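You operate a simulated robot arm through the tools that you are given. There is no shell and no other tool. Be economical: measure what you need, move in short steps, check, and stop when the job is done.

Carry out the task below with a simulated robot arm. There is one attempt and no reset: what you move stays moved.

TASK
Put the cable's black plug in the socket on the winder plate.
Fine: spindle brake on before the guard opens; guard shut, then brake off. Where these are worked on the way, their far stop is far enough and under half their travel is too little: yellow guard.

It is judged by the outcome, as a careful person would: the job done as asked, and still so three seconds after it is handed in. It fails if anything else is knocked over, pushed out of place, dropped, spilled or broken.

THE ROBOT
A 7-joint arm with a two-finger parallel gripper, fixed in place. Base frame: the origin is at the foot of the arm, x ahead of it, y to its left, z up. Units: cm, degrees, N and s.
With the tool pointing down near the work surface it reaches from about 10 to 70 cm from the base axis. Its first joint turns from -166.0 to 166.0 degrees. Payload 1.57 kg.
Tool frame: the origin (TCP) lies between the finger pads and is the grasp point; the fingertips stand 3 cm ahead of it; z points along the fingers, y is the line along which they close. Largest opening 11 cm; finger width 2.4, thickness 1.2; the body of the gripper, 4.8 by 11.2 cm, starts 7.8 cm behind the TCP.
Orientation is that of the tool frame in the base frame, as a unit quaternion [x, y, z, w]. With the fingers straight down and closing along the base's y, the tool's x points along the base's -x, its y along +y and its z along -z.

THE INTERFACE
- The arm moves only by the tool step_arm. Its argument "deltas" is a list of rows, each a list of 7 numbers: the shift along the tool's x, y, z in cm, then the turn, a rotation vector about the tool's x, y, z in degrees, then the gripper command, from -1 (fully open) to 1 (shut), values between in proportion. In form: [[dx, dy, dz, wx, wy, wz, gripper], ...]. A call has 1 to 20 rows; each row shifts and turns the commanded pose from where the row before left it, along the tool's axes as they then stand. Each row takes 0.2 s and may step no farther than 5 cm and 8.6 degrees from the row before; otherwise, or with a gripper value out of range, the whole call is refused. Where a pose cannot be reached the arm comes as near as it can. A force on the tool above 90 N (or 10 N above the force at the start of the call, whichever is more), or a blocked arm, ends the call early, and 0.2 s more pass. Each finger travels about 4.5 cm/s and halts on what it meets, pressing with about 43 N; the grip force reading is that of the motor and also rises with nothing between the fingers. The clock runs only during rows and for 0.2 s after the last one: add rows that do not move to give the fingers time. It gives the time, the measured TCP pose, the force on the tool (base axes), the opening and the grip force at its end, in the units of the frame above (readings bear some noise), with the torque about the TCP (base axes, N m) and any sound that the robot's microphone picked up.
- Cameras (640 x 400 px; columns grow to the right, rows downward): "scene" is fixed at [5.56, 49.73, 137.07]; the picture's right is [-0.53, -0.85, 0.00], its down [-0.54, 0.34, -0.77] and it looks along [0.65, -0.41, -0.64] (base axes); focal length 287 px, centre (320, 200). "wrist" rides on the gripper at [7, 1.6, -14.1] in the tool frame; the picture's right is [-0.23, 0.97, 0.00], its down [-0.86, -0.20, -0.48] and it looks along [-0.47, -0.11, 0.88] (tool axes); focal length 222 px, centre (320, 200). There is no depth. A picture from a camera that has moved, and an enlarged one, comes with that camera's place and axes in the base frame and with its lens. The place of the scene camera against the robot may be out by one fixed shift of up to 1.2 cm in any direction.
- grab_frame(camera): a new picture of that camera. The clock stands still meanwhile.
- lift_body(by): slides the trunk up (or, below 0, down) by that many cm; the arm rides with it, the base frame stays. It gives what a move gives, with no picture.
- inspect(camera, box): a new picture of the part [left, top, right, bottom] of that camera's present view, enlarged. The clock stands still meanwhile.
- sign_off(): hands the job in; it is judged then, once.

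Work in short steps. Places have to be worked out from the pictures, the camera data and where the tool is seen: move nearer, look again, correct. Check each grasp and each placing, and mend what went wrong. You have 120 turns and 68 pictures in all, those below and enlarged ones among them. Open the gripper and draw the arm clear of the work before you hand the job in, unless the task says otherwise; then end with one line.

The tools are called after "Emit:" by a JSON object that holds its "api" and its "payload". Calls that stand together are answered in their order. step_arm: Moves the arm, as the interface text tells. Its arguments: {"type":"object","properties":{"deltas":{"type":"array"}},"required":["deltas"]} The other tools are called the same way: lift_body (by) slides the trunk up or down; grab_frame (camera) takes a picture; inspect (camera, box) takes an enlarged picture of a part of a camera's view; sign_off () hands the job in.

At the start:

```text
time_s: 0.0
eef_pos: [42.41, -1.16, 112.91]
orientation: [0.0, 1.0, 0.0, 0.0]
ft_force: [-0.5, 0.4, 0.1]
moment: [-0.02, 0.0, 0.0]
opening: 11.03
gripper_force: 0.1
trunk travel left (down, up): [-52.5, 6.5]
```

scene: 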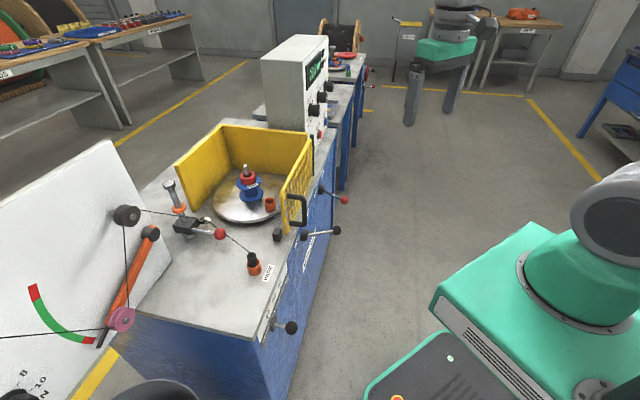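
wrist: 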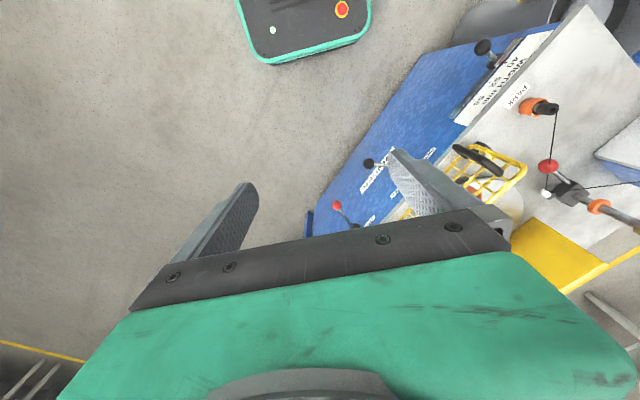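

The scene shows a winder bench with a yellow guard, turntable, plug in a parking holder and several levers. I enlarge the work area to read labels.

Emit:
{"api": "inspect", "payload": {"camera": "scene", "box": [150, 110, 350, 235]}}

Emit:
{"api": "inspect", "payload": {"camera": "scene", "box": [160, 210, 360, 345]}}

Emit:
{"api": "inspect", "payload": {"camera": "wrist", "box": [340, 20, 640, 260]}}

```text
3.20 times, centred on (250, 172) of scene
camera zoom: at [5.56, 49.73, 137.07], right [-0.53, -0.85, 0.0], down [-0.54, 0.34, -0.77], along [0.65, -0.41, -0.64], focal length 920 px, centre (544, 288)
```

zoom: 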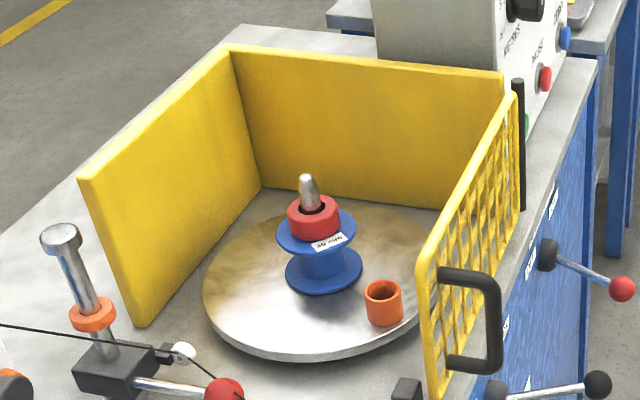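

```text
2.96 times, centred on (260, 278) of scene
camera zoom: at [5.56, 49.73, 137.07], right [-0.53, -0.85, 0.0], down [-0.54, 0.34, -0.77], along [0.65, -0.41, -0.64], focal length 852 px, centre (498, -30)
```

zoom: 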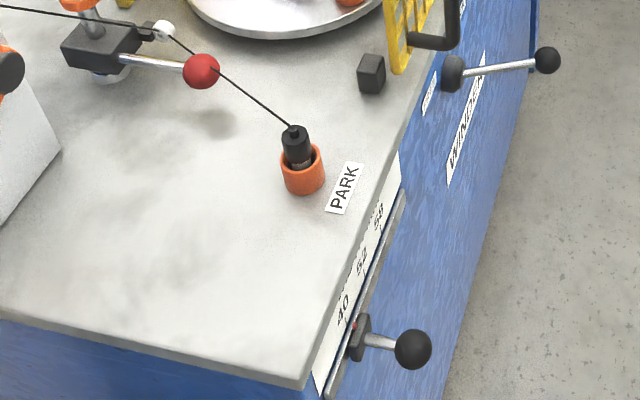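

```text
1.67 times, centred on (490, 140) of wrist
camera zoom: at [35.57, 0.5, 127.11], right [0.23, 0.97, 0.0], down [0.86, -0.2, 0.48], along [0.47, -0.11, -0.88], focal length 370 px, centre (37, 300)
```

zoom: 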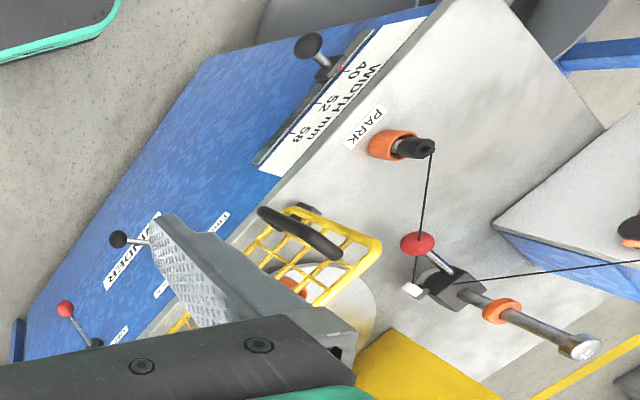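

The bench sits diagonally at front-left (front edge about 58 cm from the base, top near z 78); the plug top is about (49.7, 40.4, 85). I turn the gripper to face the bench so I can read the lever labels.

Emit:
{"api": "step_arm", "payload": {"deltas": [[0, 0, 0, 0, 0, -8, -1], [0, 0, 0, 0, 0, -8, -1], [0, 0, 0, 0, 0, -8, -1], [0, 0, 0, 0, 0, -8, -1], [0, 0, 0, 0, 0, -8, -1], [0, 0, 0, 0, 0, -8, -1], [0, 0, 0, 0, -8, 0, -1], [0, 0, 0, 0, -8, 0, -1], [0, 0, 0, 0, -8, 0, -1], [0, 0, 0, 0, 0, 0, -1]]}}

Emit:
{"api": "grab_frame", "payload": {"camera": "wrist"}}

```text
time_s: 2.2
eef_pos: [42.38, -1.17, 113.03]
orientation: [-0.398, 0.893, 0.085, 0.191]
ft_force: [-0.7, -0.2, -0.9]
moment: [0.03, -0.01, 0.0]
opening: 10.98
gripper_force: 0.1
trunk travel left (down, up): [-52.5, 6.5]
```

```text
62 pictures are left
camera wrist: at [33.19, -9.0, 123.02], right [-0.59, 0.81, 0.09], down [0.54, 0.3, 0.79], along [0.6, 0.51, -0.61], focal length 222 px, centre (320, 200)
```

wrist: 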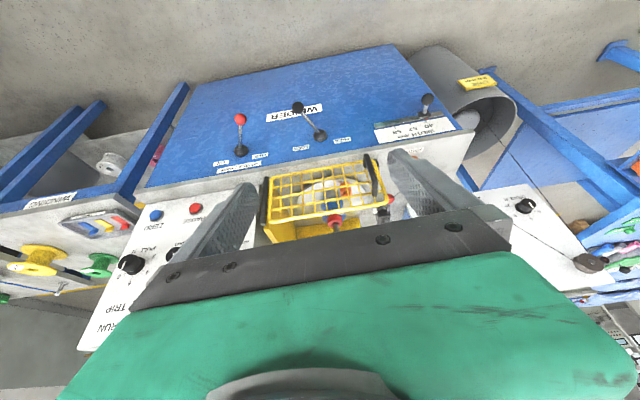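

The picture is upside down but the labels are in view; I enlarge the lever area.

Emit:
{"api": "inspect", "payload": {"camera": "wrist", "box": [200, 90, 380, 200]}}

Emit:
{"api": "inspect", "payload": {"camera": "scene", "box": [265, 180, 355, 250]}}

```text
3.56 times, centred on (290, 145) of wrist
camera zoom: at [33.19, -9.0, 123.02], right [-0.59, 0.81, 0.09], down [0.54, 0.3, 0.79], along [0.6, 0.51, -0.61], focal length 790 px, centre (427, 396)
```

zoom: 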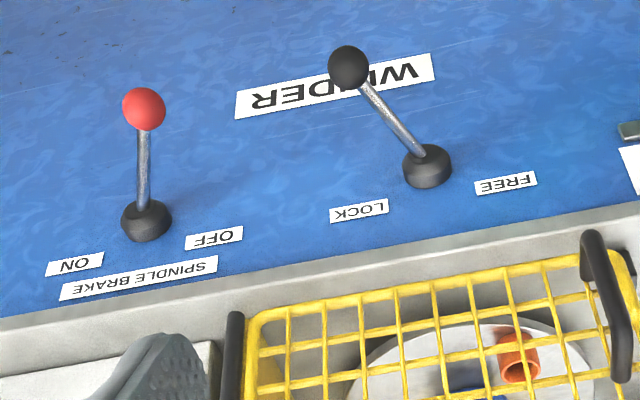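

```text
5.71 times, centred on (310, 215) of scene
camera zoom: at [5.56, 49.73, 137.07], right [-0.53, -0.85, 0.0], down [-0.54, 0.34, -0.77], along [0.65, -0.41, -0.64], focal length 1642 px, centre (377, 114)
```

zoom: 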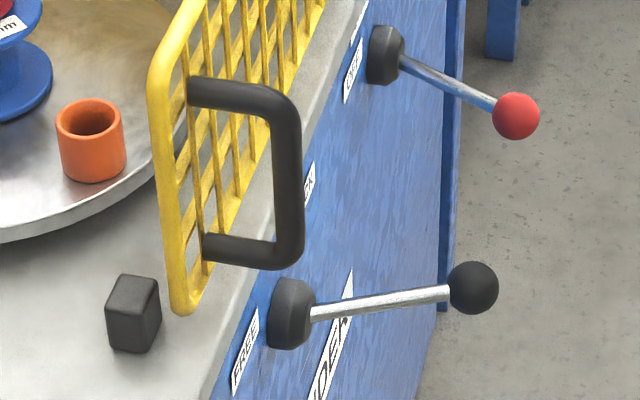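

Red lever = SPINDLE BRAKE, tilted towards OFF (left); ON is to the right. Black lever LOCK/FREE is at LOCK. Triangulated: red hub ≈(80.6,1.7,67.5), red knob ≈(70.9,-2.2,67). I lower the trunk and tilt the gripper towards horizontal.

Emit:
{"api": "lift_body", "payload": {"by": -35}}

Emit:
{"api": "step_arm", "payload": {"deltas": [[0, 0, 0, 0, -8, 0, -1], [0, 0, 0, 0, -8, 0, -1], [0, 0, 0, 0, -8, 0, -1], [0, 0, 0, 0, -8, 0, -1], [0, 0, 0, 0, -8, 0, -1], [0, 0, 0, 0, 0, 0, -1]]}}

Emit:
{"api": "grab_frame", "payload": {"camera": "wrist"}}

Emit:
{"api": "grab_frame", "payload": {"camera": "scene"}}

```text
time_s: 5.6
eef_pos: [42.41, -1.14, 78.0]
orientation: [-0.399, 0.893, 0.085, 0.191]
ft_force: [0.7, -0.2, 0.3]
moment: [-0.02, 0.02, -0.01]
opening: 11.0
gripper_force: 0.1
trunk travel left (down, up): [-17.5, 41.5]
```

```text
time_s: 7.0
eef_pos: [42.56, -1.09, 77.96]
orientation: [-0.345, 0.774, 0.216, 0.485]
ft_force: [0.9, 0.7, -0.4]
moment: [-0.03, 0.0, 0.02]
opening: 11.0
gripper_force: 0.0
trunk travel left (down, up): [-17.5, 41.5]
```

```text
59 pictures are left
camera wrist: at [30.83, -11.71, 77.86], right [-0.66, 0.73, 0.2], down [0.11, -0.18, 0.98], along [0.75, 0.67, 0.04], focal length 222 px, centre (320, 200)
```

wrist: 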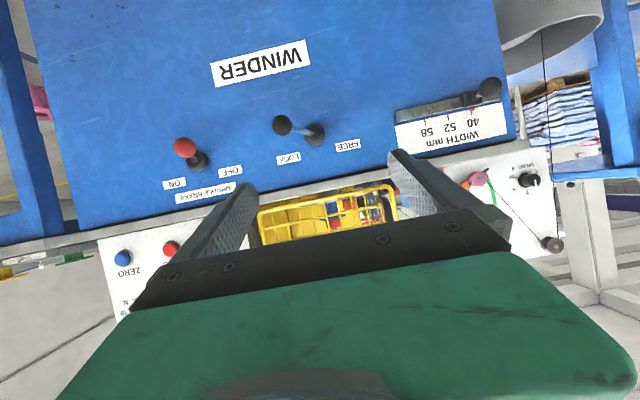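

```text
58 pictures are left
```

scene: 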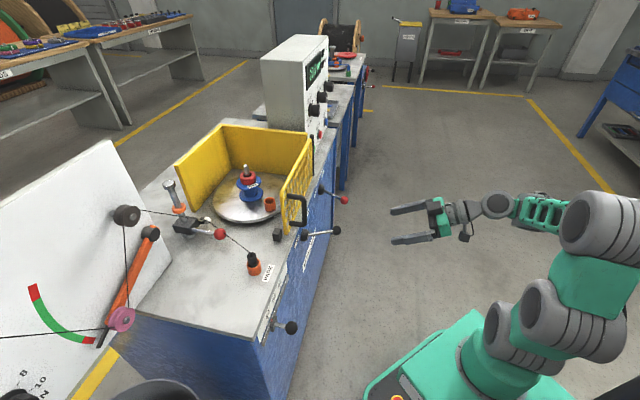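

The readings agree: knob ≈(70.9,-2.1,66.6), lever stem pointing out left. I move to a pre-approach pose 8 cm in front of the knob with fingers opened about 6 cm.

Emit:
{"api": "step_arm", "payload": {"deltas": [[0.37, -3.62, 2.24, 0, 0, 0, -0.1], [0.37, -3.62, 2.24, 0, 0, 0, -0.1], [0.37, -3.62, 2.24, 0, 0, 0, -0.1], [0.37, -3.62, 2.24, 0, 0, 0, -0.1], [0.37, -3.62, 2.24, 0, 0, 0, -0.1], [0.37, -3.62, 2.24, 0, 0, 0, -0.1], [0, 0, 0, 0, 0, 0, -0.1]]}}

Emit:
{"api": "grab_frame", "payload": {"camera": "wrist"}}

```text
time_s: 8.6
eef_pos: [65.89, -7.5, 70.06]
orientation: [-0.346, 0.774, 0.217, 0.484]
ft_force: [-1.1, 0.1, 0.6]
moment: [0.04, 0.02, 0.0]
opening: 6.06
gripper_force: 0.0
trunk travel left (down, up): [-17.5, 41.5]
```

```text
57 pictures are left
camera wrist: at [54.36, -18.08, 70.0], right [-0.66, 0.73, 0.2], down [0.11, -0.17, 0.98], along [0.75, 0.67, 0.03], focal length 222 px, centre (320, 200)
```

wrist: 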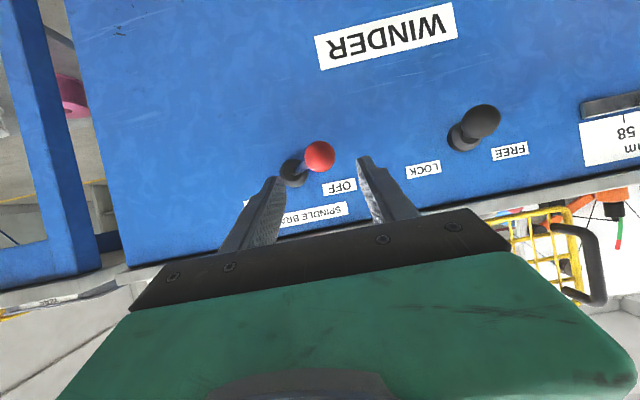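

Knob is centred in front of the fingers. I advance 7.5 cm to straddle it.

Emit:
{"api": "step_arm", "payload": {"deltas": [[0, 0, 2.5, 0, 0, 0, -0.1], [0, 0, 2.5, 0, 0, 0, -0.1], [0, 0, 2.5, 0, 0, 0, -0.1], [0, 0, 0, 0, 0, 0, -0.1]]}}

Emit:
{"api": "grab_frame", "payload": {"camera": "wrist"}}

```text
time_s: 9.6
eef_pos: [70.48, -2.32, 66.67]
orientation: [-0.346, 0.775, 0.216, 0.483]
ft_force: [-0.5, -0.2, 1.0]
moment: [-0.04, 0.0, -0.01]
opening: 6.03
gripper_force: 0.1
trunk travel left (down, up): [-17.5, 41.5]
```

```text
56 pictures are left
camera wrist: at [58.81, -12.94, 66.59], right [-0.66, 0.73, 0.2], down [0.11, -0.17, 0.98], along [0.74, 0.67, 0.03], focal length 222 px, centre (320, 200)
```

wrist: 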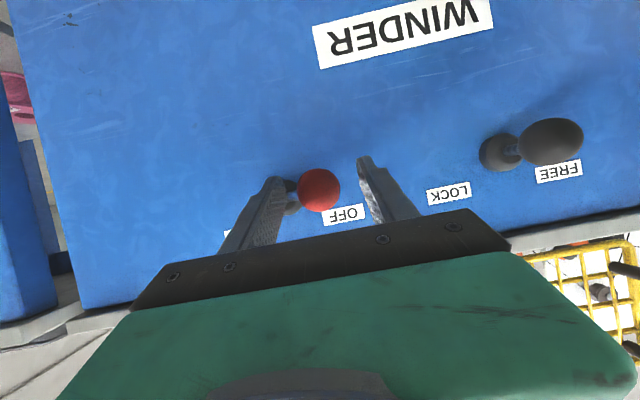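

The knob is between the fingers with no contact. I sweep it to the right (tool -y) towards ON.

Emit:
{"api": "step_arm", "payload": {"deltas": [[0, -1.5, 0, 0, 0, 0, -0.1], [0, -1.5, 0, 0, 0, 0, -0.1], [0, -1.5, 0, 0, 0, 0, -0.1], [0, -1.5, 0, 0, 0, 0, -0.1], [0, -1.5, 0, 0, 0, 0, -0.1], [0, -1.5, 0, 0, 0, 0, -0.1], [0, -1.5, 0, 0, 0, 0, -0.1], [0, -0.5, 0, 0, 0, 0, -0.1], [0, 0, 0, 0, 0, 0, -0.1]]}}

Emit:
{"api": "grab_frame", "payload": {"camera": "wrist"}}

```text
time_s: 11.6
eef_pos: [78.58, -9.54, 66.83]
orientation: [-0.346, 0.774, 0.216, 0.483]
ft_force: [-16.5, 8.4, 1.2]
moment: [-0.03, 0.08, 0.74]
opening: 7.59
gripper_force: 8.7
trunk travel left (down, up): [-17.5, 41.5]
```

```text
55 pictures are left
camera wrist: at [66.98, -20.12, 66.74], right [-0.66, 0.72, 0.2], down [0.11, -0.17, 0.98], along [0.74, 0.67, 0.03], focal length 222 px, centre (320, 200)
```

wrist: 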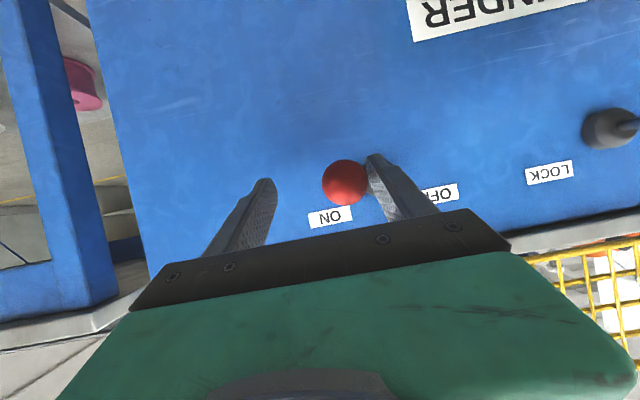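

The knob is now past the ON label and pressing against its stop. I ease off and back out, then check that it stays.

Emit:
{"api": "step_arm", "payload": {"deltas": [[0, 0.7, 0, 0, 0, 0, -0.1], [0, 1.0, -1, 0, 0, 0, -0.1], [0, 0, -3, 0, 0, 0, -0.1], [0, 0, -4, 0, 0, 0, -0.1], [0, 0, -4, 0, 0, 0, -0.1], [0, 0, 0, 0, 0, 0, -0.1]]}}

Emit:
{"api": "grab_frame", "payload": {"camera": "wrist"}}

Emit:
{"api": "inspect", "payload": {"camera": "scene", "box": [265, 180, 365, 250]}}

```text
time_s: 13.0
eef_pos: [70.04, -16.69, 72.04]
orientation: [-0.345, 0.775, 0.215, 0.484]
ft_force: [1.0, -0.5, -0.5]
moment: [-0.02, 0.0, 0.0]
opening: 6.06
gripper_force: 0.1
trunk travel left (down, up): [-17.5, 41.5]
```

```text
54 pictures are left
camera wrist: at [58.46, -27.25, 71.91], right [-0.66, 0.72, 0.2], down [0.11, -0.17, 0.98], along [0.74, 0.67, 0.03], focal length 222 px, centre (320, 200)
```

wrist: 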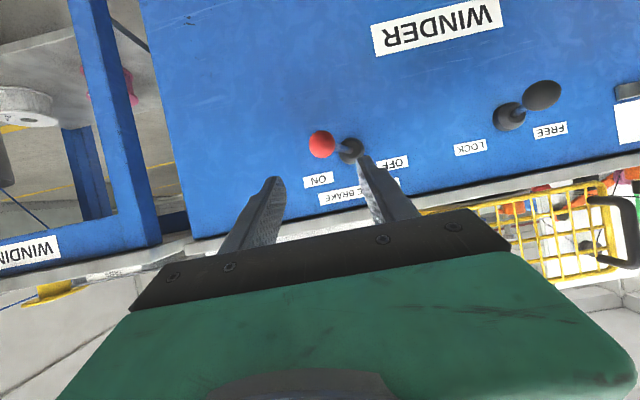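

```text
5.71 times, centred on (315, 215) of scene
camera zoom: at [5.56, 49.73, 137.07], right [-0.53, -0.85, 0.0], down [-0.54, 0.34, -0.77], along [0.65, -0.41, -0.64], focal length 1642 px, centre (349, 114)
```

zoom: 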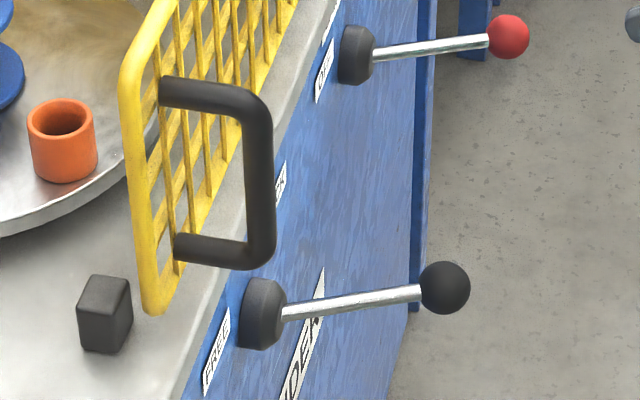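

Brake is ON and stays. Handle bar of the guard is at about (53.8, 24.1, 88.3), with the hinge post near (76, 8). I move to a viewing pose in front of the handle.

Emit:
{"api": "step_arm", "payload": {"deltas": [[-2.33, 3.93, -0.16, 0, 0, 0, -0.1], [-2.33, 3.93, -0.16, 0, 0, 0, -0.1], [-2.33, 3.93, -0.16, 0, 0, 0, -0.1], [-2.33, 3.93, -0.16, 0, 0, 0, -0.1], [-2.33, 3.93, -0.16, 0, 0, 0, -0.1], [-2.33, 3.93, -0.16, 0, 0, 0, -0.1], [-2.33, 3.93, -0.16, 0, 0, 0, -0.1], [-2.33, 3.93, -0.16, 0, 0, 0, -0.1], [-2.33, 3.93, -0.16, 0, 0, 0, -0.1], [-2.33, 3.93, -0.16, 0, 0, 0, -0.1], [0, 0, 0, 0, 0, 0, -0.1]]}}

Emit:
{"api": "grab_frame", "payload": {"camera": "wrist"}}

Emit:
{"api": "inspect", "payload": {"camera": "scene", "box": [240, 120, 380, 260]}}

```text
time_s: 15.4
eef_pos: [46.77, 16.3, 93.85]
orientation: [-0.346, 0.775, 0.216, 0.483]
ft_force: [0.0, -0.2, 0.4]
moment: [-0.01, 0.01, 0.01]
opening: 6.03
gripper_force: 0.0
trunk travel left (down, up): [-17.5, 41.5]
```

```text
52 pictures are left
camera wrist: at [35.15, 5.73, 93.67], right [-0.66, 0.73, 0.2], down [0.11, -0.17, 0.98], along [0.75, 0.67, 0.03], focal length 222 px, centre (320, 200)
```

wrist: 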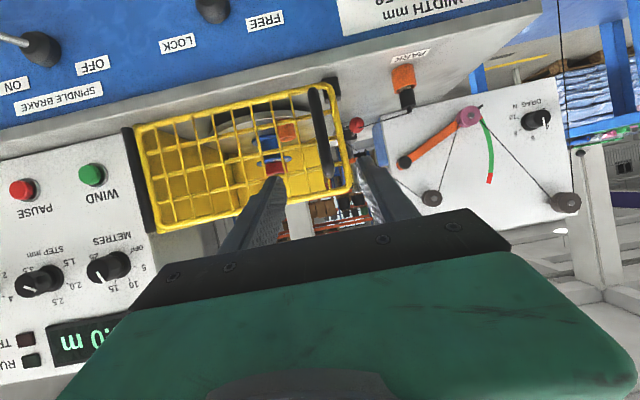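

```text
2.86 times, centred on (310, 190) of scene
camera zoom: at [5.56, 49.73, 137.07], right [-0.53, -0.85, 0.0], down [-0.54, 0.34, -0.77], along [0.65, -0.41, -0.64], focal length 821 px, centre (349, 229)
```

zoom: 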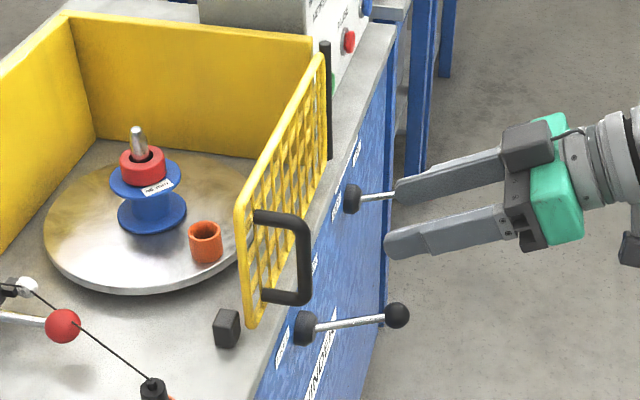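

The gate spans z≈79–95, its free top corner is at about (55.3, 29.0, 94.7), and the hinge is near (75, 9). I plan to straddle the top rail with the gripper pointing down and swing it. First I rise and return to tool-down.

Emit:
{"api": "step_arm", "payload": {"deltas": [[-3.8, 0, -1.85, 0, 0, 0, -0.1], [-3.8, 0, -1.85, 0, 0, 0, -0.1], [-3.8, 0, -1.85, 0, 0, 0, -0.1], [0, 0, 0, 0, 8, 0, -0.1], [0, 0, 0, 0, 8, 0, -0.1], [0, 0, 0, 0, 8, 0, -0.1], [0, 0, 0, 0, 8, 0, -0.1], [0, 0, 0, 0, 8, 0, -0.1], [0, 0, 0, 0, 8, 0, -0.1], [0, 0, 0, 0, 8, 0, -0.1], [0, 0, 0, 0, 8, 0, -0.1], [0, 0, 0, 0, 0, 8.3, -0.1], [0, 0, 0, 0, 0, 8.3, -0.1], [0, 0, 0, 0, 0, 8.3, -0.1], [0, 0, 0, 0, 0, 8.3, -0.1], [0, 0, 0, 0, 0, 8.3, -0.1], [0, 0, 0, 0, 0, 8.3, -0.1]]}}

Emit:
{"api": "step_arm", "payload": {"deltas": [[0, 0, 0, 0, 0, 8.3, -0.1], [0, 0, 0, 0, 0, 8.3, -0.1], [0, 0, 0, 0, 0, 8.3, -0.1], [0, 0, 0, 0, 0, 8.3, -0.1], [0, 0, 0, 0, 0, 7, -0.1], [0, 0, 0, 0, 0, 0, -0.1]]}}

Emit:
{"api": "grab_frame", "payload": {"camera": "wrist"}}

```text
time_s: 19.0
eef_pos: [47.37, 16.9, 92.69]
orientation: [-0.023, 0.998, 0.02, 0.061]
ft_force: [-0.2, -0.1, -0.4]
moment: [-0.03, -0.01, -0.02]
opening: 6.05
gripper_force: 0.0
out of reach, approached as far as the arm can: row 6, 7, 8, 9, 10, 11, 12
trunk travel left (down, up): [-17.5, 41.5]
```

```text
time_s: 20.4
eef_pos: [47.27, 16.85, 92.7]
orientation: [0.321, 0.945, 0.04, 0.051]
ft_force: [0.4, -0.1, 0.3]
moment: [-0.01, 0.03, -0.01]
opening: 6.07
gripper_force: 0.1
trunk travel left (down, up): [-17.5, 41.5]
```

```text
50 pictures are left
camera wrist: at [41.16, 21.8, 106.28], right [0.77, 0.63, 0.12], down [0.5, -0.7, 0.51], along [0.41, -0.33, -0.85], focal length 222 px, centre (320, 200)
```

wrist: 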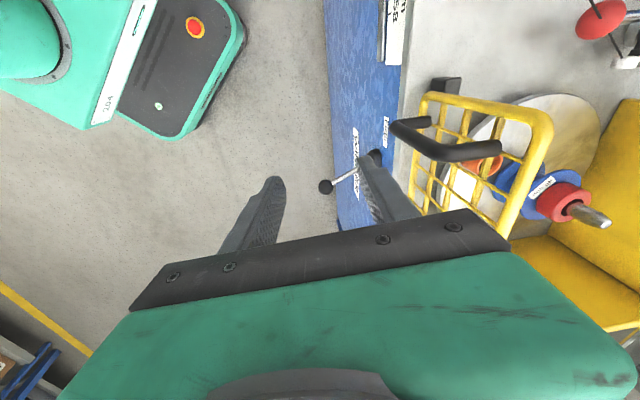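

The arm couldn't reach as high at that trunk height, ending at z 92.7 with slight tilt. I raise the trunk 14 cm and view again.

Emit:
{"api": "lift_body", "payload": {"by": 14}}

Emit:
{"api": "grab_frame", "payload": {"camera": "wrist"}}

```text
time_s: 22.1
eef_pos: [47.3, 16.77, 106.62]
orientation: [0.321, 0.945, 0.04, 0.051]
ft_force: [-0.4, 0.6, 0.1]
moment: [-0.01, 0.0, 0.0]
opening: 6.05
gripper_force: 0.2
trunk travel left (down, up): [-31.5, 27.5]
```

```text
49 pictures are left
camera wrist: at [41.16, 21.79, 120.28], right [0.77, 0.63, 0.12], down [0.5, -0.7, 0.51], along [0.41, -0.33, -0.85], focal length 222 px, centre (320, 200)
```

wrist: 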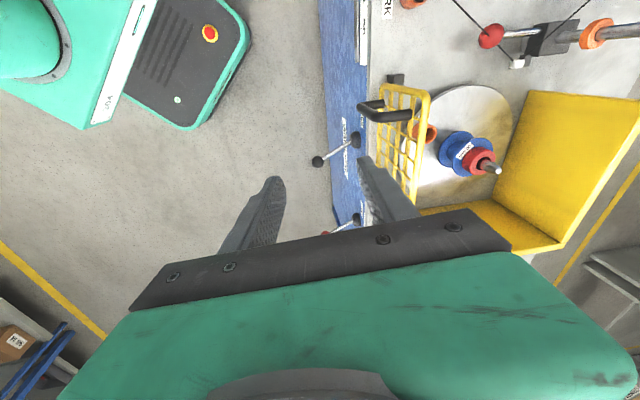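

Rail direction confirmed: gate plane at m≈58.2. I level the tool with the closing axis across the gate, then move over the rail at (60.4, 24.1), staying high.

Emit:
{"api": "step_arm", "payload": {"deltas": [[0, 0, 0, 3.1, 2, 2.2, -0.1], [0, 0, 0, 3.1, 2, 2.2, -0.1], [-1.21, 3.55, 0, 0, 0, 0, -0.1], [-1.21, 3.55, 0, 0, 0, 0, -0.1], [-1.21, 3.55, 0, 0, 0, 0, -0.1], [-1.21, 3.55, 0, 0, 0, 0, -0.1], [0, 0, 0, 0, 0, 0, -0.1]]}}

Emit:
{"api": "grab_frame", "payload": {"camera": "wrist"}}

```text
time_s: 23.7
eef_pos: [58.22, 23.27, 104.83]
orientation: [0.356, 0.934, 0.003, -0.001]
ft_force: [0.3, 0.5, -0.8]
moment: [-0.04, 0.01, -0.03]
opening: 6.04
gripper_force: 0.0
out of reach, approached as far as the arm can: row 6
trunk travel left (down, up): [-31.5, 27.5]
```

```text
48 pictures are left
camera wrist: at [54.18, 29.15, 119.01], right [0.82, 0.57, 0.0], down [0.5, -0.72, 0.48], along [0.27, -0.39, -0.88], focal length 222 px, centre (320, 200)
```

wrist: 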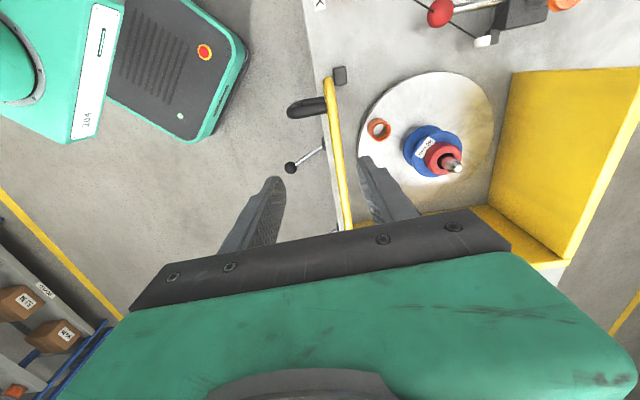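

The rail lies about 1.9 cm beyond the finger centre, and reach is limited at this height. I raise the trunk 12 cm so the arm can work lower relative to its shoulder.

Emit:
{"api": "lift_body", "payload": {"by": 12}}

Emit:
{"api": "step_arm", "payload": {"deltas": [[0, 0, 3, 0, 0, 0, -0.1], [0, 0, 3, 0, 0, 0, -0.1], [0, 0, 3, 0, 0, 0, -0.1], [0, 0, 3, 0, 0, 0, -0.1], [0, 0, 0, 0, 0, 0, -0.1]]}}

```text
time_s: 25.2
eef_pos: [58.07, 23.29, 116.91]
orientation: [0.356, 0.934, 0.003, -0.002]
ft_force: [-0.1, 0.8, 0.0]
moment: [0.0, 0.0, 0.0]
opening: 6.03
gripper_force: 0.1
trunk travel left (down, up): [-43.5, 15.5]
```

```text
time_s: 26.4
eef_pos: [58.11, 23.24, 104.92]
orientation: [0.356, 0.934, 0.002, 0.0]
ft_force: [-0.5, 0.3, 0.2]
moment: [-0.04, -0.05, 0.0]
opening: 6.05
gripper_force: 0.0
trunk travel left (down, up): [-43.5, 15.5]
```

Now within reach; I shift 1.9 cm in +y and 1 cm away from the handle, and check alignment.

Emit:
{"api": "step_arm", "payload": {"deltas": [[-1, 1.9, 0, 0, 0, 0, -0.1], [0, 0, 2.5, 0, 0, 0, -0.1], [0, 0, 2, 0, 0, 0, -0.1], [0, 0, 0, 0, 0, 0, -0.1]]}}

Emit:
{"api": "grab_frame", "payload": {"camera": "wrist"}}

```text
time_s: 27.4
eef_pos: [60.12, 24.09, 100.33]
orientation: [0.356, 0.934, 0.002, -0.001]
ft_force: [-0.5, -0.1, -0.9]
moment: [-0.02, 0.06, 0.0]
opening: 6.05
gripper_force: 0.0
trunk travel left (down, up): [-43.5, 15.5]
```

```text
47 pictures are left
camera wrist: at [56.23, 29.9, 114.47], right [0.82, 0.57, 0.0], down [0.5, -0.72, 0.48], along [0.28, -0.39, -0.88], focal length 222 px, centre (320, 200)
```

wrist: 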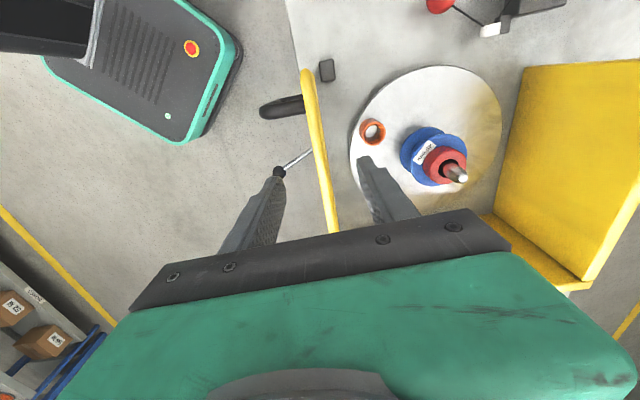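

The rail is centred between the fingers. I descend so the tips go about 3.5 cm below its top.

Emit:
{"api": "step_arm", "payload": {"deltas": [[0, 0, 2.2, 0, 0, 0, -0.1], [0, 0, 2.2, 0, 0, 0, -0.1], [0, 0, 2, 0, 0, 0, -0.1], [0, 0, 0, 0, 0, 0, -0.1]]}}

Emit:
{"api": "inspect", "payload": {"camera": "scene", "box": [220, 100, 380, 260]}}

```text
time_s: 28.4
eef_pos: [60.18, 24.21, 94.0]
orientation: [0.356, 0.934, 0.003, -0.001]
ft_force: [0.0, 0.6, -0.5]
moment: [-0.02, 0.02, 0.01]
opening: 6.07
gripper_force: 0.1
trunk travel left (down, up): [-43.5, 15.5]
```

```text
2.50 times, centred on (300, 180) of scene
camera zoom: at [5.56, 49.73, 137.07], right [-0.53, -0.85, 0.0], down [-0.54, 0.34, -0.77], along [0.65, -0.41, -0.64], focal length 718 px, centre (370, 250)
```

zoom: 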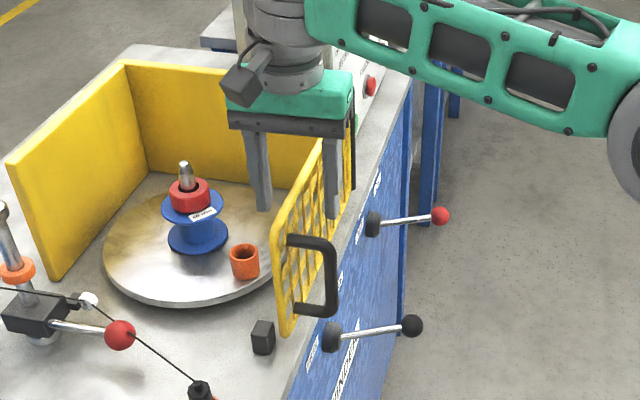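

The fingers straddle the guard's top rail. I pull gently outward (tool -y) and watch the force, in case it is locked.

Emit:
{"api": "step_arm", "payload": {"deltas": [[0, -1.2, 0, 0, 0, 0, -0.1], [0, -1.2, 0, 0, 0, 0, -0.1], [0, -0.8, 0, 0, 0, 0, -0.1], [0, -0.8, 0, 0, 0, 0, -0.1], [0, 0, 0, 0, 0, 0, -0.1]]}}

Emit:
{"api": "grab_frame", "payload": {"camera": "wrist"}}

```text
time_s: 29.6
eef_pos: [57.44, 21.28, 94.02]
orientation: [0.356, 0.934, 0.002, 0.0]
ft_force: [0.1, 1.1, 0.0]
moment: [-0.03, 0.02, 0.02]
opening: 6.16
gripper_force: 0.6
trunk travel left (down, up): [-43.5, 15.5]
```

```text
45 pictures are left
camera wrist: at [53.54, 27.08, 108.15], right [0.82, 0.57, 0.0], down [0.5, -0.72, 0.48], along [0.28, -0.39, -0.88], focal length 222 px, centre (320, 200)
```

wrist: 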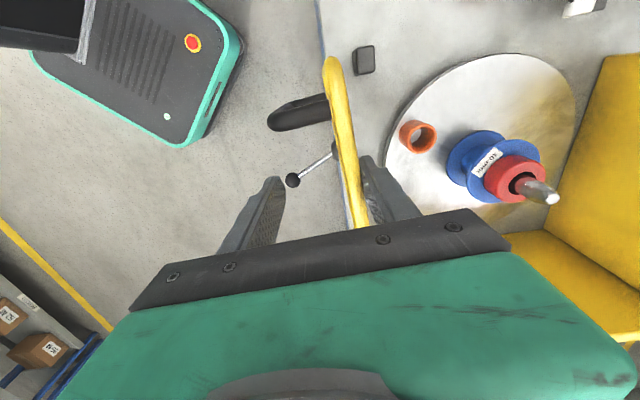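

The guard swings freely with negligible force. I continue along the arc about the hinge, turning the tool with it.

Emit:
{"api": "step_arm", "payload": {"deltas": [[-0.12, -2.25, 0, 0, 0, -6, -0.1], [-0.12, -2.25, 0, 0, 0, -6, -0.1], [-0.12, -2.25, 0, 0, 0, -6, -0.1], [-0.12, -2.25, 0, 0, 0, -6, -0.1], [-0.12, -2.25, 0, 0, 0, -6, -0.1], [-0.12, -2.25, 0, 0, 0, -6, -0.1], [-0.12, -2.25, 0, 0, 0, -6, -0.1], [-0.12, -2.25, 0, 0, 0, -6, -0.1], [0, 0, 0, 0, 0, 0, -0.1]]}}

Emit:
{"api": "grab_frame", "payload": {"camera": "wrist"}}

Emit:
{"api": "grab_frame", "payload": {"camera": "scene"}}

```text
time_s: 31.6
eef_pos: [52.33, 4.69, 94.66]
orientation: [-0.055, 0.998, 0.001, -0.003]
ft_force: [0.2, -1.0, 0.4]
moment: [0.0, -0.01, -0.01]
opening: 6.05
gripper_force: 0.0
out of reach, approached as far as the arm can: row 4
trunk travel left (down, up): [-43.5, 15.5]
```

```text
44 pictures are left
camera wrist: at [45.39, 5.5, 108.69], right [0.12, 0.99, 0.0], down [0.87, -0.11, 0.47], along [0.47, -0.06, -0.88], focal length 222 px, centre (320, 200)
```

wrist: 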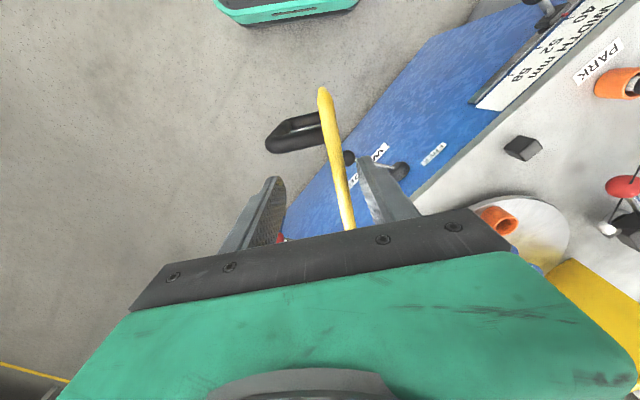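

```text
43 pictures are left
```

scene: 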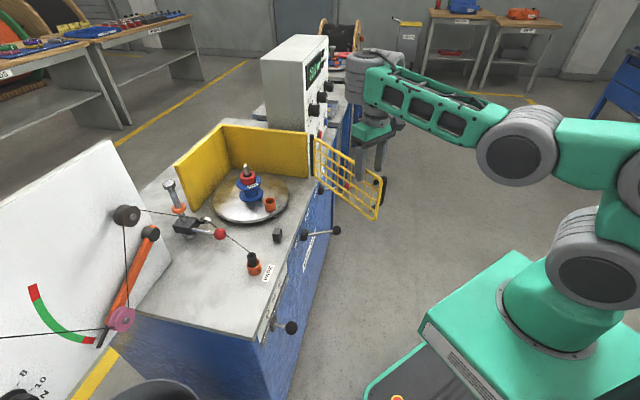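

Guard is about 50° open. I continue another ~42° towards its far stop.

Emit:
{"api": "step_arm", "payload": {"deltas": [[-0.12, -2.25, 0, 0, 0, -6, -0.1], [-0.12, -2.25, 0, 0, 0, -6, -0.1], [-0.12, -2.25, 0, 0, 0, -6, -0.1], [-0.12, -2.25, 0, 0, 0, -6, -0.1], [-0.12, -2.25, 0, 0, 0, -6, -0.1], [-0.12, -2.25, 0, 0, 0, -6, -0.1], [-0.12, -2.25, 0, 0, 0, -6, -0.1], [0, 0, 0, 0, 0, 0, -0.1]]}}

Emit:
{"api": "grab_frame", "payload": {"camera": "wrist"}}

```text
time_s: 33.4
eef_pos: [59.36, -9.23, 94.48]
orientation: [-0.409, 0.913, 0.003, 0.001]
ft_force: [-0.2, 0.6, 0.2]
moment: [0.01, 0.0, 0.01]
opening: 6.06
gripper_force: 0.1
trunk travel left (down, up): [-43.5, 15.5]
```

```text
42 pictures are left
camera wrist: at [53.59, -13.36, 108.56], right [-0.57, 0.82, 0.0], down [0.72, 0.5, 0.48], along [0.39, 0.28, -0.88], focal length 222 px, centre (320, 200)
```

wrist: 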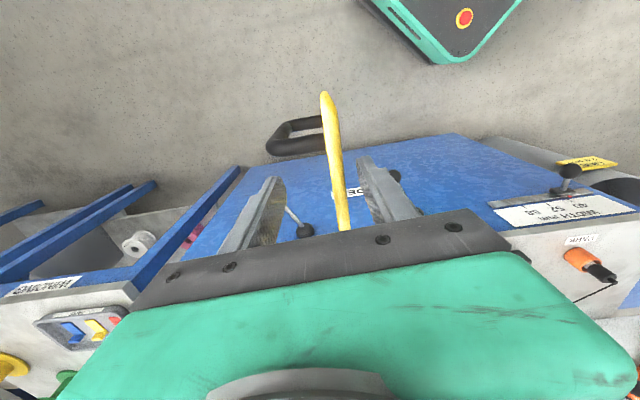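

About 90° open. I go a little further to find the far stop.

Emit:
{"api": "step_arm", "payload": {"deltas": [[-0.12, -2.0, 0, 0, 0, -5, -0.1], [-0.12, -2.0, 0, 0, 0, -5, -0.1], [-0.12, -1.5, 0, 0, 0, -4, -0.1], [0, 0, 0, 0, 0, 0, -0.1], [0, 0, 0, 0, 0, 0, -0.1]]}}

Emit:
{"api": "grab_frame", "payload": {"camera": "wrist"}}

```text
time_s: 34.6
eef_pos: [63.81, -12.37, 94.33]
orientation: [-0.517, 0.856, 0.001, 0.001]
ft_force: [-0.5, -0.3, -0.3]
moment: [0.02, 0.0, 0.01]
opening: 6.05
gripper_force: 0.1
trunk travel left (down, up): [-43.5, 15.5]
```

```text
41 pictures are left
camera wrist: at [59.28, -17.74, 108.44], right [-0.76, 0.66, 0.0], down [0.58, 0.66, 0.48], along [0.31, 0.37, -0.88], focal length 222 px, centre (320, 200)
```

wrist: 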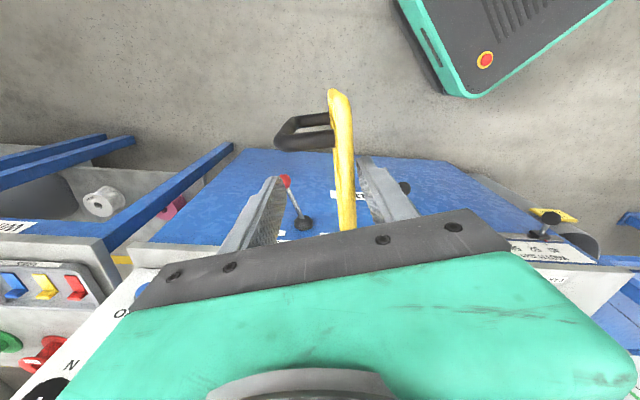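

The gate is now near the pushing finger, about 100° open with no stop felt yet; a little more pushing.

Emit:
{"api": "step_arm", "payload": {"deltas": [[-0.1, -1.5, 0, 0, 0, -4, -0.1], [-0.1, -1.5, 0, 0, 0, -4, -0.1], [-0.1, -1.0, 0, 0, 0, -3, -0.1], [0, 0, 0, 0, 0, 0, -0.1]]}}

Emit:
{"api": "grab_frame", "payload": {"camera": "scene"}}

```text
time_s: 35.6
eef_pos: [67.56, -13.53, 94.35]
orientation: [-0.596, 0.803, 0.002, 0.001]
ft_force: [0.4, 0.5, 0.3]
moment: [-0.03, 0.01, 0.0]
opening: 6.02
gripper_force: 0.0
trunk travel left (down, up): [-43.5, 15.5]
```

```text
40 pictures are left
```

scene: 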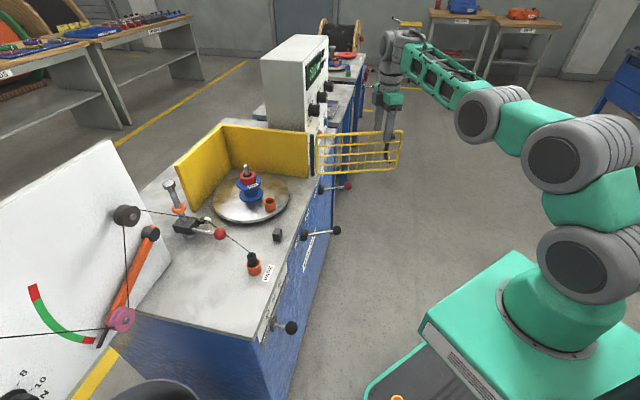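

The guard is swung well past 100°, out of the way. I lift straight off the rail with the trunk, then turn and travel to above the plug.

Emit:
{"api": "lift_body", "payload": {"by": 10}}

Emit:
{"api": "step_arm", "payload": {"deltas": [[2.5, 0, 0, 0, 0, 8.2, -0.1], [2.5, 0, 0, 0, 0, 8.2, -0.1], [2.5, 0, 0, 0, 0, 8.2, -0.1], [0, 0, 0, 0, 0, 8.2, -0.1], [0, 0, 0, 0, 0, 8.2, -0.1], [0, 4.2, 0, 0, 0, 0, -0.1], [0, 4.2, 0, 0, 0, 0, -0.1], [0, 4.2, 0, 0, 0, 0, -0.1], [0, 4.2, 0, 0, 0, 0, -0.1], [0, 4.2, 0, 0, 0, 0, -0.1], [0, 4.2, 0, 0, 0, 0, -0.1], [0, 4.2, 0, 0, 0, 0, -0.1], [0, 4.2, 0, 0, 0, 0, -0.1], [0, 4.2, 0, 0, 0, 0, -0.1], [0, 0, 0, 0, 0, 0, -0.1]]}}

Emit:
{"api": "grab_frame", "payload": {"camera": "wrist"}}

```text
time_s: 36.9
eef_pos: [67.62, -13.78, 104.39]
orientation: [-0.596, 0.803, 0.002, 0.002]
ft_force: [-1.3, -0.8, 0.0]
moment: [-0.02, -0.01, 0.01]
opening: 6.04
gripper_force: 0.0
trunk travel left (down, up): [-53.5, 5.5]
```

```text
time_s: 40.1
eef_pos: [47.07, 12.14, 106.2]
orientation: [-0.276, 0.961, 0.001, -0.002]
ft_force: [-0.7, 0.3, 0.4]
moment: [-0.04, -0.03, 0.01]
opening: 6.03
gripper_force: 0.1
out of reach, approached as far as the arm can: row 12, 13, 14
trunk travel left (down, up): [-53.5, 5.5]
```

```text
39 pictures are left
camera wrist: at [40.53, 9.88, 120.27], right [-0.33, 0.95, 0.0], down [0.83, 0.28, 0.48], along [0.45, 0.16, -0.88], focal length 222 px, centre (320, 200)
```

wrist: 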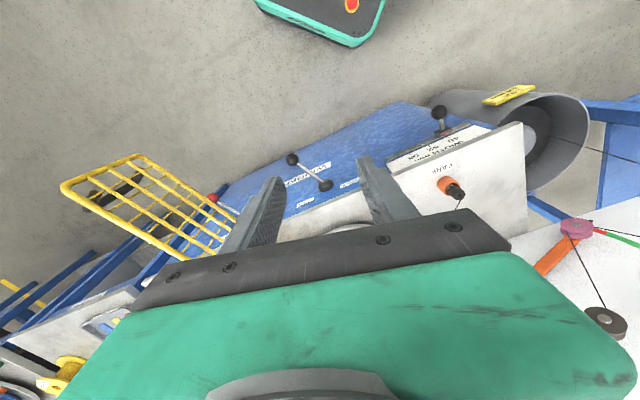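

The arm stopped short at (47,12), possibly a joint limit. I tilt the tool outward 32° (needed for the socket's reach anyway) and continue toward the plug.

Emit:
{"api": "step_arm", "payload": {"deltas": [[0, 0, 0, 0, -8, 0, -0.1], [0, 0, 0, 0, -8, 0, -0.1], [0, 0, 0, 0, -8, 0, -0.1], [0, 0, 0, 0, -8, 0, -0.1], [0, 3, 0, 0, 0, 0, -0.1], [0, 3, 0, 0, 0, 0, -0.1], [0, 3, 0, 0, 0, 0, -0.1], [0, 3, 0, 0, 0, 0, -0.1], [0, 3, 0, 0, 0, 0, -0.1], [0, 0, 0, 0, 0, 0, -0.1]]}}

Emit:
{"api": "grab_frame", "payload": {"camera": "wrist"}}

```text
time_s: 42.3
eef_pos: [39.13, 24.87, 129.29]
orientation: [-0.265, 0.923, 0.078, 0.266]
ft_force: [0.2, 0.6, -0.4]
moment: [0.0, 0.01, 0.02]
opening: 6.04
gripper_force: 0.2
out of reach, approached as far as the arm can: row 1, 2, 3, 4, 5
trunk travel left (down, up): [-53.5, 5.5]
```

```text
38 pictures are left
camera wrist: at [27.07, 19.09, 137.33], right [-0.35, 0.93, 0.12], down [0.51, 0.08, 0.86], along [0.79, 0.37, -0.5], focal length 222 px, centre (320, 200)
```

wrist: 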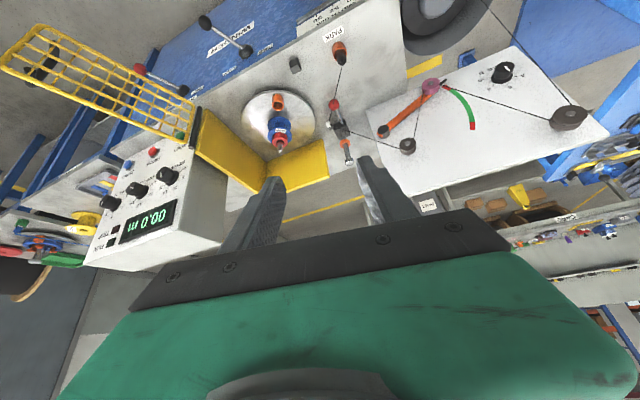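

The tool ended at (39, 25, 129) with the right orientation. I lower the trunk 22 cm and look at the plug and socket more closely.

Emit:
{"api": "lift_body", "payload": {"by": -22}}

Emit:
{"api": "step_arm", "payload": {"deltas": [[0, 0, 0, 0, 0, 0, -0.1]]}}

Emit:
{"api": "grab_frame", "payload": {"camera": "wrist"}}

```text
time_s: 44.6
eef_pos: [39.2, 24.79, 107.19]
orientation: [-0.265, 0.924, 0.077, 0.265]
ft_force: [0.0, 1.0, 0.0]
moment: [0.02, -0.03, -0.02]
opening: 6.05
gripper_force: 0.1
trunk travel left (down, up): [-31.5, 27.5]
```

```text
time_s: 45.0
eef_pos: [39.18, 24.78, 107.12]
orientation: [-0.266, 0.923, 0.078, 0.266]
ft_force: [0.6, 0.3, 0.4]
moment: [-0.03, 0.01, -0.02]
opening: 6.03
gripper_force: 0.1
trunk travel left (down, up): [-31.5, 27.5]
```

```text
37 pictures are left
camera wrist: at [27.09, 19.06, 115.34], right [-0.36, 0.93, 0.12], down [0.51, 0.08, 0.86], along [0.79, 0.37, -0.5], focal length 222 px, centre (320, 200)
```

wrist: 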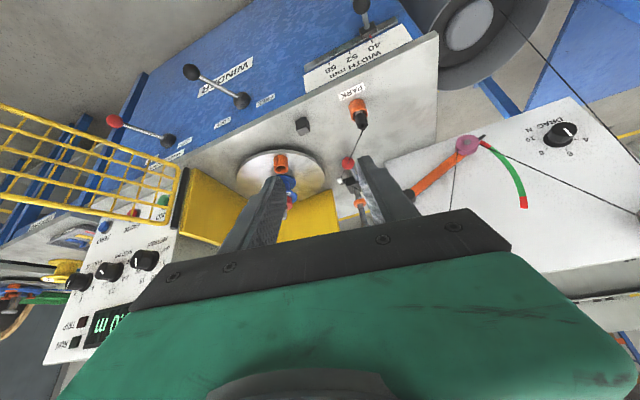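

Plug top triangulates again to (50, 40.3, ~84.3). I enlarge to see its shape and how much stands clear of the holder, as well as the socket.

Emit:
{"api": "inspect", "payload": {"camera": "wrist", "box": [310, 70, 410, 170]}}

Emit:
{"api": "inspect", "payload": {"camera": "scene", "box": [160, 170, 290, 280]}}

```text
4.00 times, centred on (360, 120) of wrist
camera zoom: at [27.09, 19.06, 115.34], right [-0.36, 0.93, 0.12], down [0.51, 0.08, 0.86], along [0.79, 0.37, -0.5], focal length 888 px, centre (160, 520)
```

zoom: 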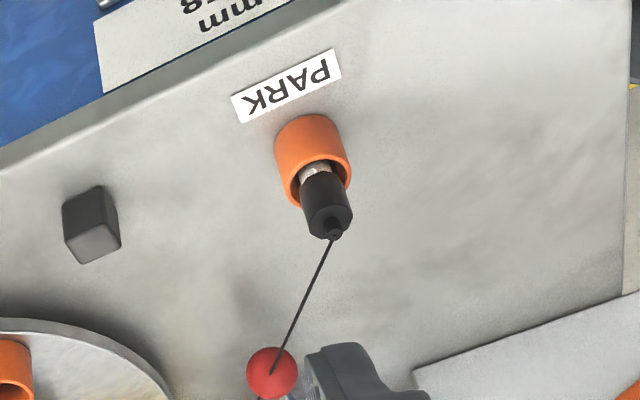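

```text
3.64 times, centred on (225, 225) of scene
camera zoom: at [5.56, 49.73, 137.07], right [-0.53, -0.85, 0.0], down [-0.54, 0.34, -0.77], along [0.65, -0.41, -0.64], focal length 1045 px, centre (666, 109)
```

zoom: 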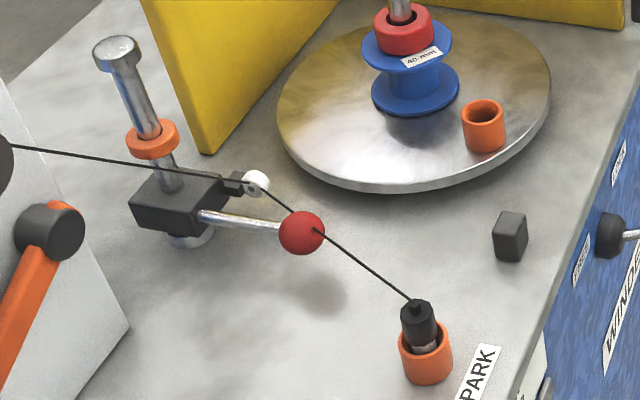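

Plug: black body ~2.2 cm across, from z≈81.7 to 84.3, cup rim at ≈81. To keep the cable clear of the fingers at both park and socket, I use a yaw of 60° with a 32° tilt. I go to ~12 cm behind the plug on that axis.

Emit:
{"api": "step_arm", "payload": {"deltas": [[0, 0, 0, -3.7, 0, -5.94, -0.1], [0, 0, 0, -3.7, 0, -5.94, -0.1], [0, 0, 0, -3.7, 0, -5.94, -0.1], [0, 0, 0, -3.7, 0, -5.94, -0.1], [-0.64, -0.32, 3.68, 0, 0, 0, -0.1], [-0.64, -0.32, 3.68, 0, 0, 0, -0.1], [-0.64, -0.32, 3.68, 0, 0, 0, -0.1], [-0.64, -0.32, 3.68, 0, 0, 0, -0.1], [-0.64, -0.32, 3.68, 0, 0, 0, -0.1], [0, 0, 0, 0, 0, 0, -0.1]]}}

Emit:
{"api": "grab_frame", "payload": {"camera": "wrist"}}

```text
time_s: 47.2
eef_pos: [38.97, 24.78, 107.08]
orientation: [-0.481, 0.832, 0.139, 0.239]
ft_force: [0.5, 0.3, 0.3]
moment: [0.01, 0.01, -0.02]
opening: 6.06
gripper_force: 0.1
out of reach, approached as far as the arm can: row 5, 6, 7, 8, 9
trunk travel left (down, up): [-31.5, 27.5]
```

```text
34 pictures are left
camera wrist: at [31.03, 13.87, 115.29], right [-0.75, 0.65, 0.12], down [0.41, 0.31, 0.86], along [0.52, 0.69, -0.5], focal length 222 px, centre (320, 200)
```

wrist: 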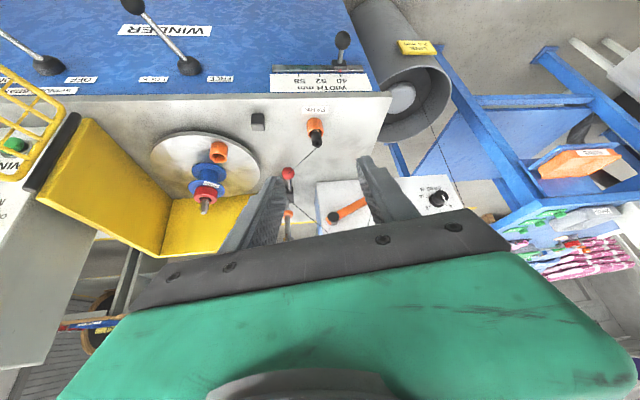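

Rotation worked, but the forward/down moves were refused as out of reach. I look at the arm's configuration.

Emit:
{"api": "grab_frame", "payload": {"camera": "scene"}}

```text
33 pictures are left
```

scene: 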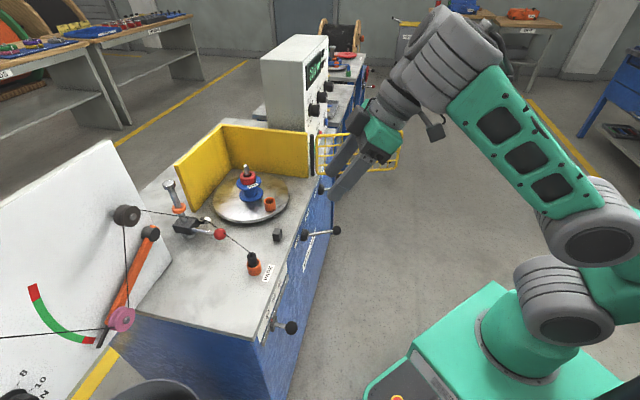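

The elbow sits low and to the right with the forearm steep. I test whether a straight downward move is allowed.

Emit:
{"api": "step_arm", "payload": {"deltas": [[1.06, 0, 1.7, 0, 0, 0, -0.1], [1.06, 0, 1.7, 0, 0, 0, -0.1], [0, 0, 0, 0, 0, 0, -0.1]]}}

Emit:
{"api": "step_arm", "payload": {"deltas": [[-1.27, 0, 0.8, 0, 0, 0, -0.1], [-1.27, 0, 0.8, 0, 0, 0, -0.1], [0, 0, 0, 0, 0, 0, -0.1]]}}

```text
time_s: 48.0
eef_pos: [39.1, 24.5, 107.12]
orientation: [-0.481, 0.832, 0.139, 0.239]
ft_force: [-0.4, 0.1, -0.5]
moment: [0.0, 0.02, 0.0]
opening: 6.09
gripper_force: 0.1
out of reach, approached as far as the arm can: row 1, 2
trunk travel left (down, up): [-31.5, 27.5]
```

```text
time_s: 48.9
eef_pos: [39.92, 26.74, 108.36]
orientation: [-0.481, 0.832, 0.138, 0.238]
ft_force: [-0.5, -0.1, -0.5]
moment: [0.03, 0.01, 0.01]
opening: 6.05
gripper_force: 0.0
out of reach, approached as far as the arm can: row 1, 2
trunk travel left (down, up): [-31.5, 27.5]
```

Downward is blocked and outward makes it rise: the arm seems wedged at a joint limit. I unwind towards the start pose (tool down, small yaw) to free the configuration.

Emit:
{"api": "step_arm", "payload": {"deltas": [[0, 0, 0, 3.7, 0, 5.94, -0.1], [0, 0, 0, 3.7, 0, 5.94, -0.1], [0, 0, 0, 3.7, 0, 5.94, -0.1], [0, 0, 0, 3.7, 0, 5.94, -0.1], [0, -3, 0, 3.7, 0, 5.94, -0.1], [0, -3, 0, 3.7, 0, 5.94, -0.1], [0, -3, 0, 3.7, 0, 5.94, -0.1], [0, -3, 0, 3.7, 0, 5.94, -0.1], [0, -3, 0, 0, 8, 0, -0.1], [0, -3, 0, 0, 8, 0, -0.1], [0, -3, 0, 0, 8, 0, -0.1], [0, -3, 0, 0, 8, 0, -0.1], [0, 0, 0, 0, 0, 0, -0.1]]}}

Emit:
{"api": "grab_frame", "payload": {"camera": "scene"}}

```text
time_s: 51.6
eef_pos: [45.74, 4.98, 108.13]
orientation: [-0.036, 0.999, 0.013, 0.023]
ft_force: [0.2, -0.2, -0.5]
moment: [0.01, 0.08, 0.03]
opening: 6.06
gripper_force: 0.1
out of reach, approached as far as the arm can: row 11, 12
trunk travel left (down, up): [-31.5, 27.5]
```

```text
32 pictures are left
```

scene: 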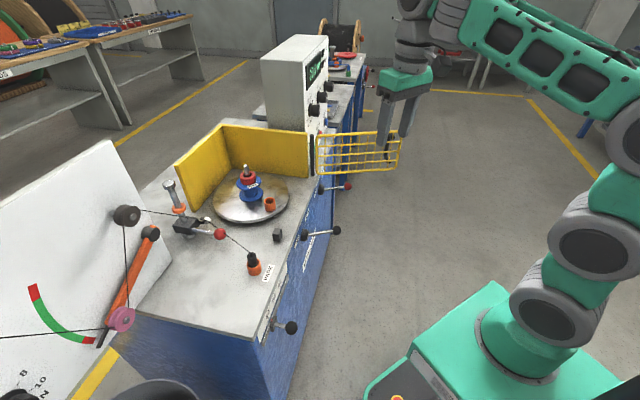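

The arm unwound and its elbow came up; now it is near its upper height limit. I lower the arm 13 cm and then travel left towards the plug in tool-down pose.

Emit:
{"api": "step_arm", "payload": {"deltas": [[0, 0, 3.2, -1.4, 2.8, 0, -0.1], [0, 0, 3.2, 0, 0, 0, -0.1], [0, 0, 3.2, 0, 0, 0, -0.1], [0, 0, 3.2, 0, 0, 0, -0.1], [1.2, 2.5, 0, 0, 0, -7, -0.1], [1.2, 2.5, 0, 0, 0, -7, -0.1], [1.2, 2.5, 0, 0, 0, -7, -0.1], [1.2, 2.5, 0, 0, 0, -7, -0.1], [0, 2.5, 0, 0, 0, -7, -0.1], [0, 2.5, 0, 0, 0, 0, -0.1], [0, 0, 0, 0, 0, 0, -0.1]]}}

Emit:
{"api": "grab_frame", "payload": {"camera": "wrist"}}

```text
time_s: 54.0
eef_pos: [35.64, 18.27, 96.05]
orientation: [-0.337, 0.941, 0.024, 0.007]
ft_force: [-0.2, -0.2, -0.4]
moment: [-0.01, -0.01, -0.01]
opening: 6.05
gripper_force: 0.0
trunk travel left (down, up): [-31.5, 27.5]
```

```text
31 pictures are left
camera wrist: at [29.4, 14.44, 109.92], right [-0.44, 0.9, 0.05], down [0.79, 0.36, 0.5], along [0.43, 0.26, -0.87], focal length 222 px, centre (320, 200)
```

wrist: 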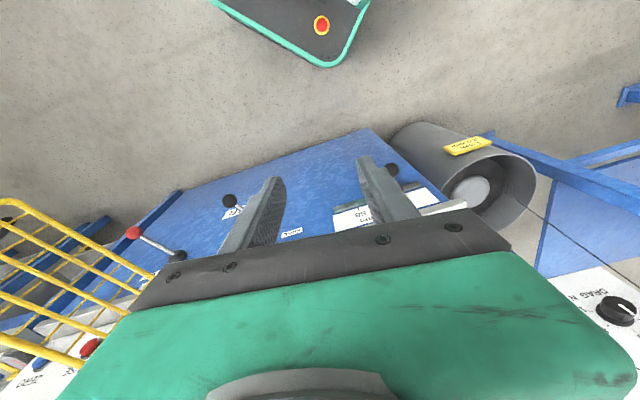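

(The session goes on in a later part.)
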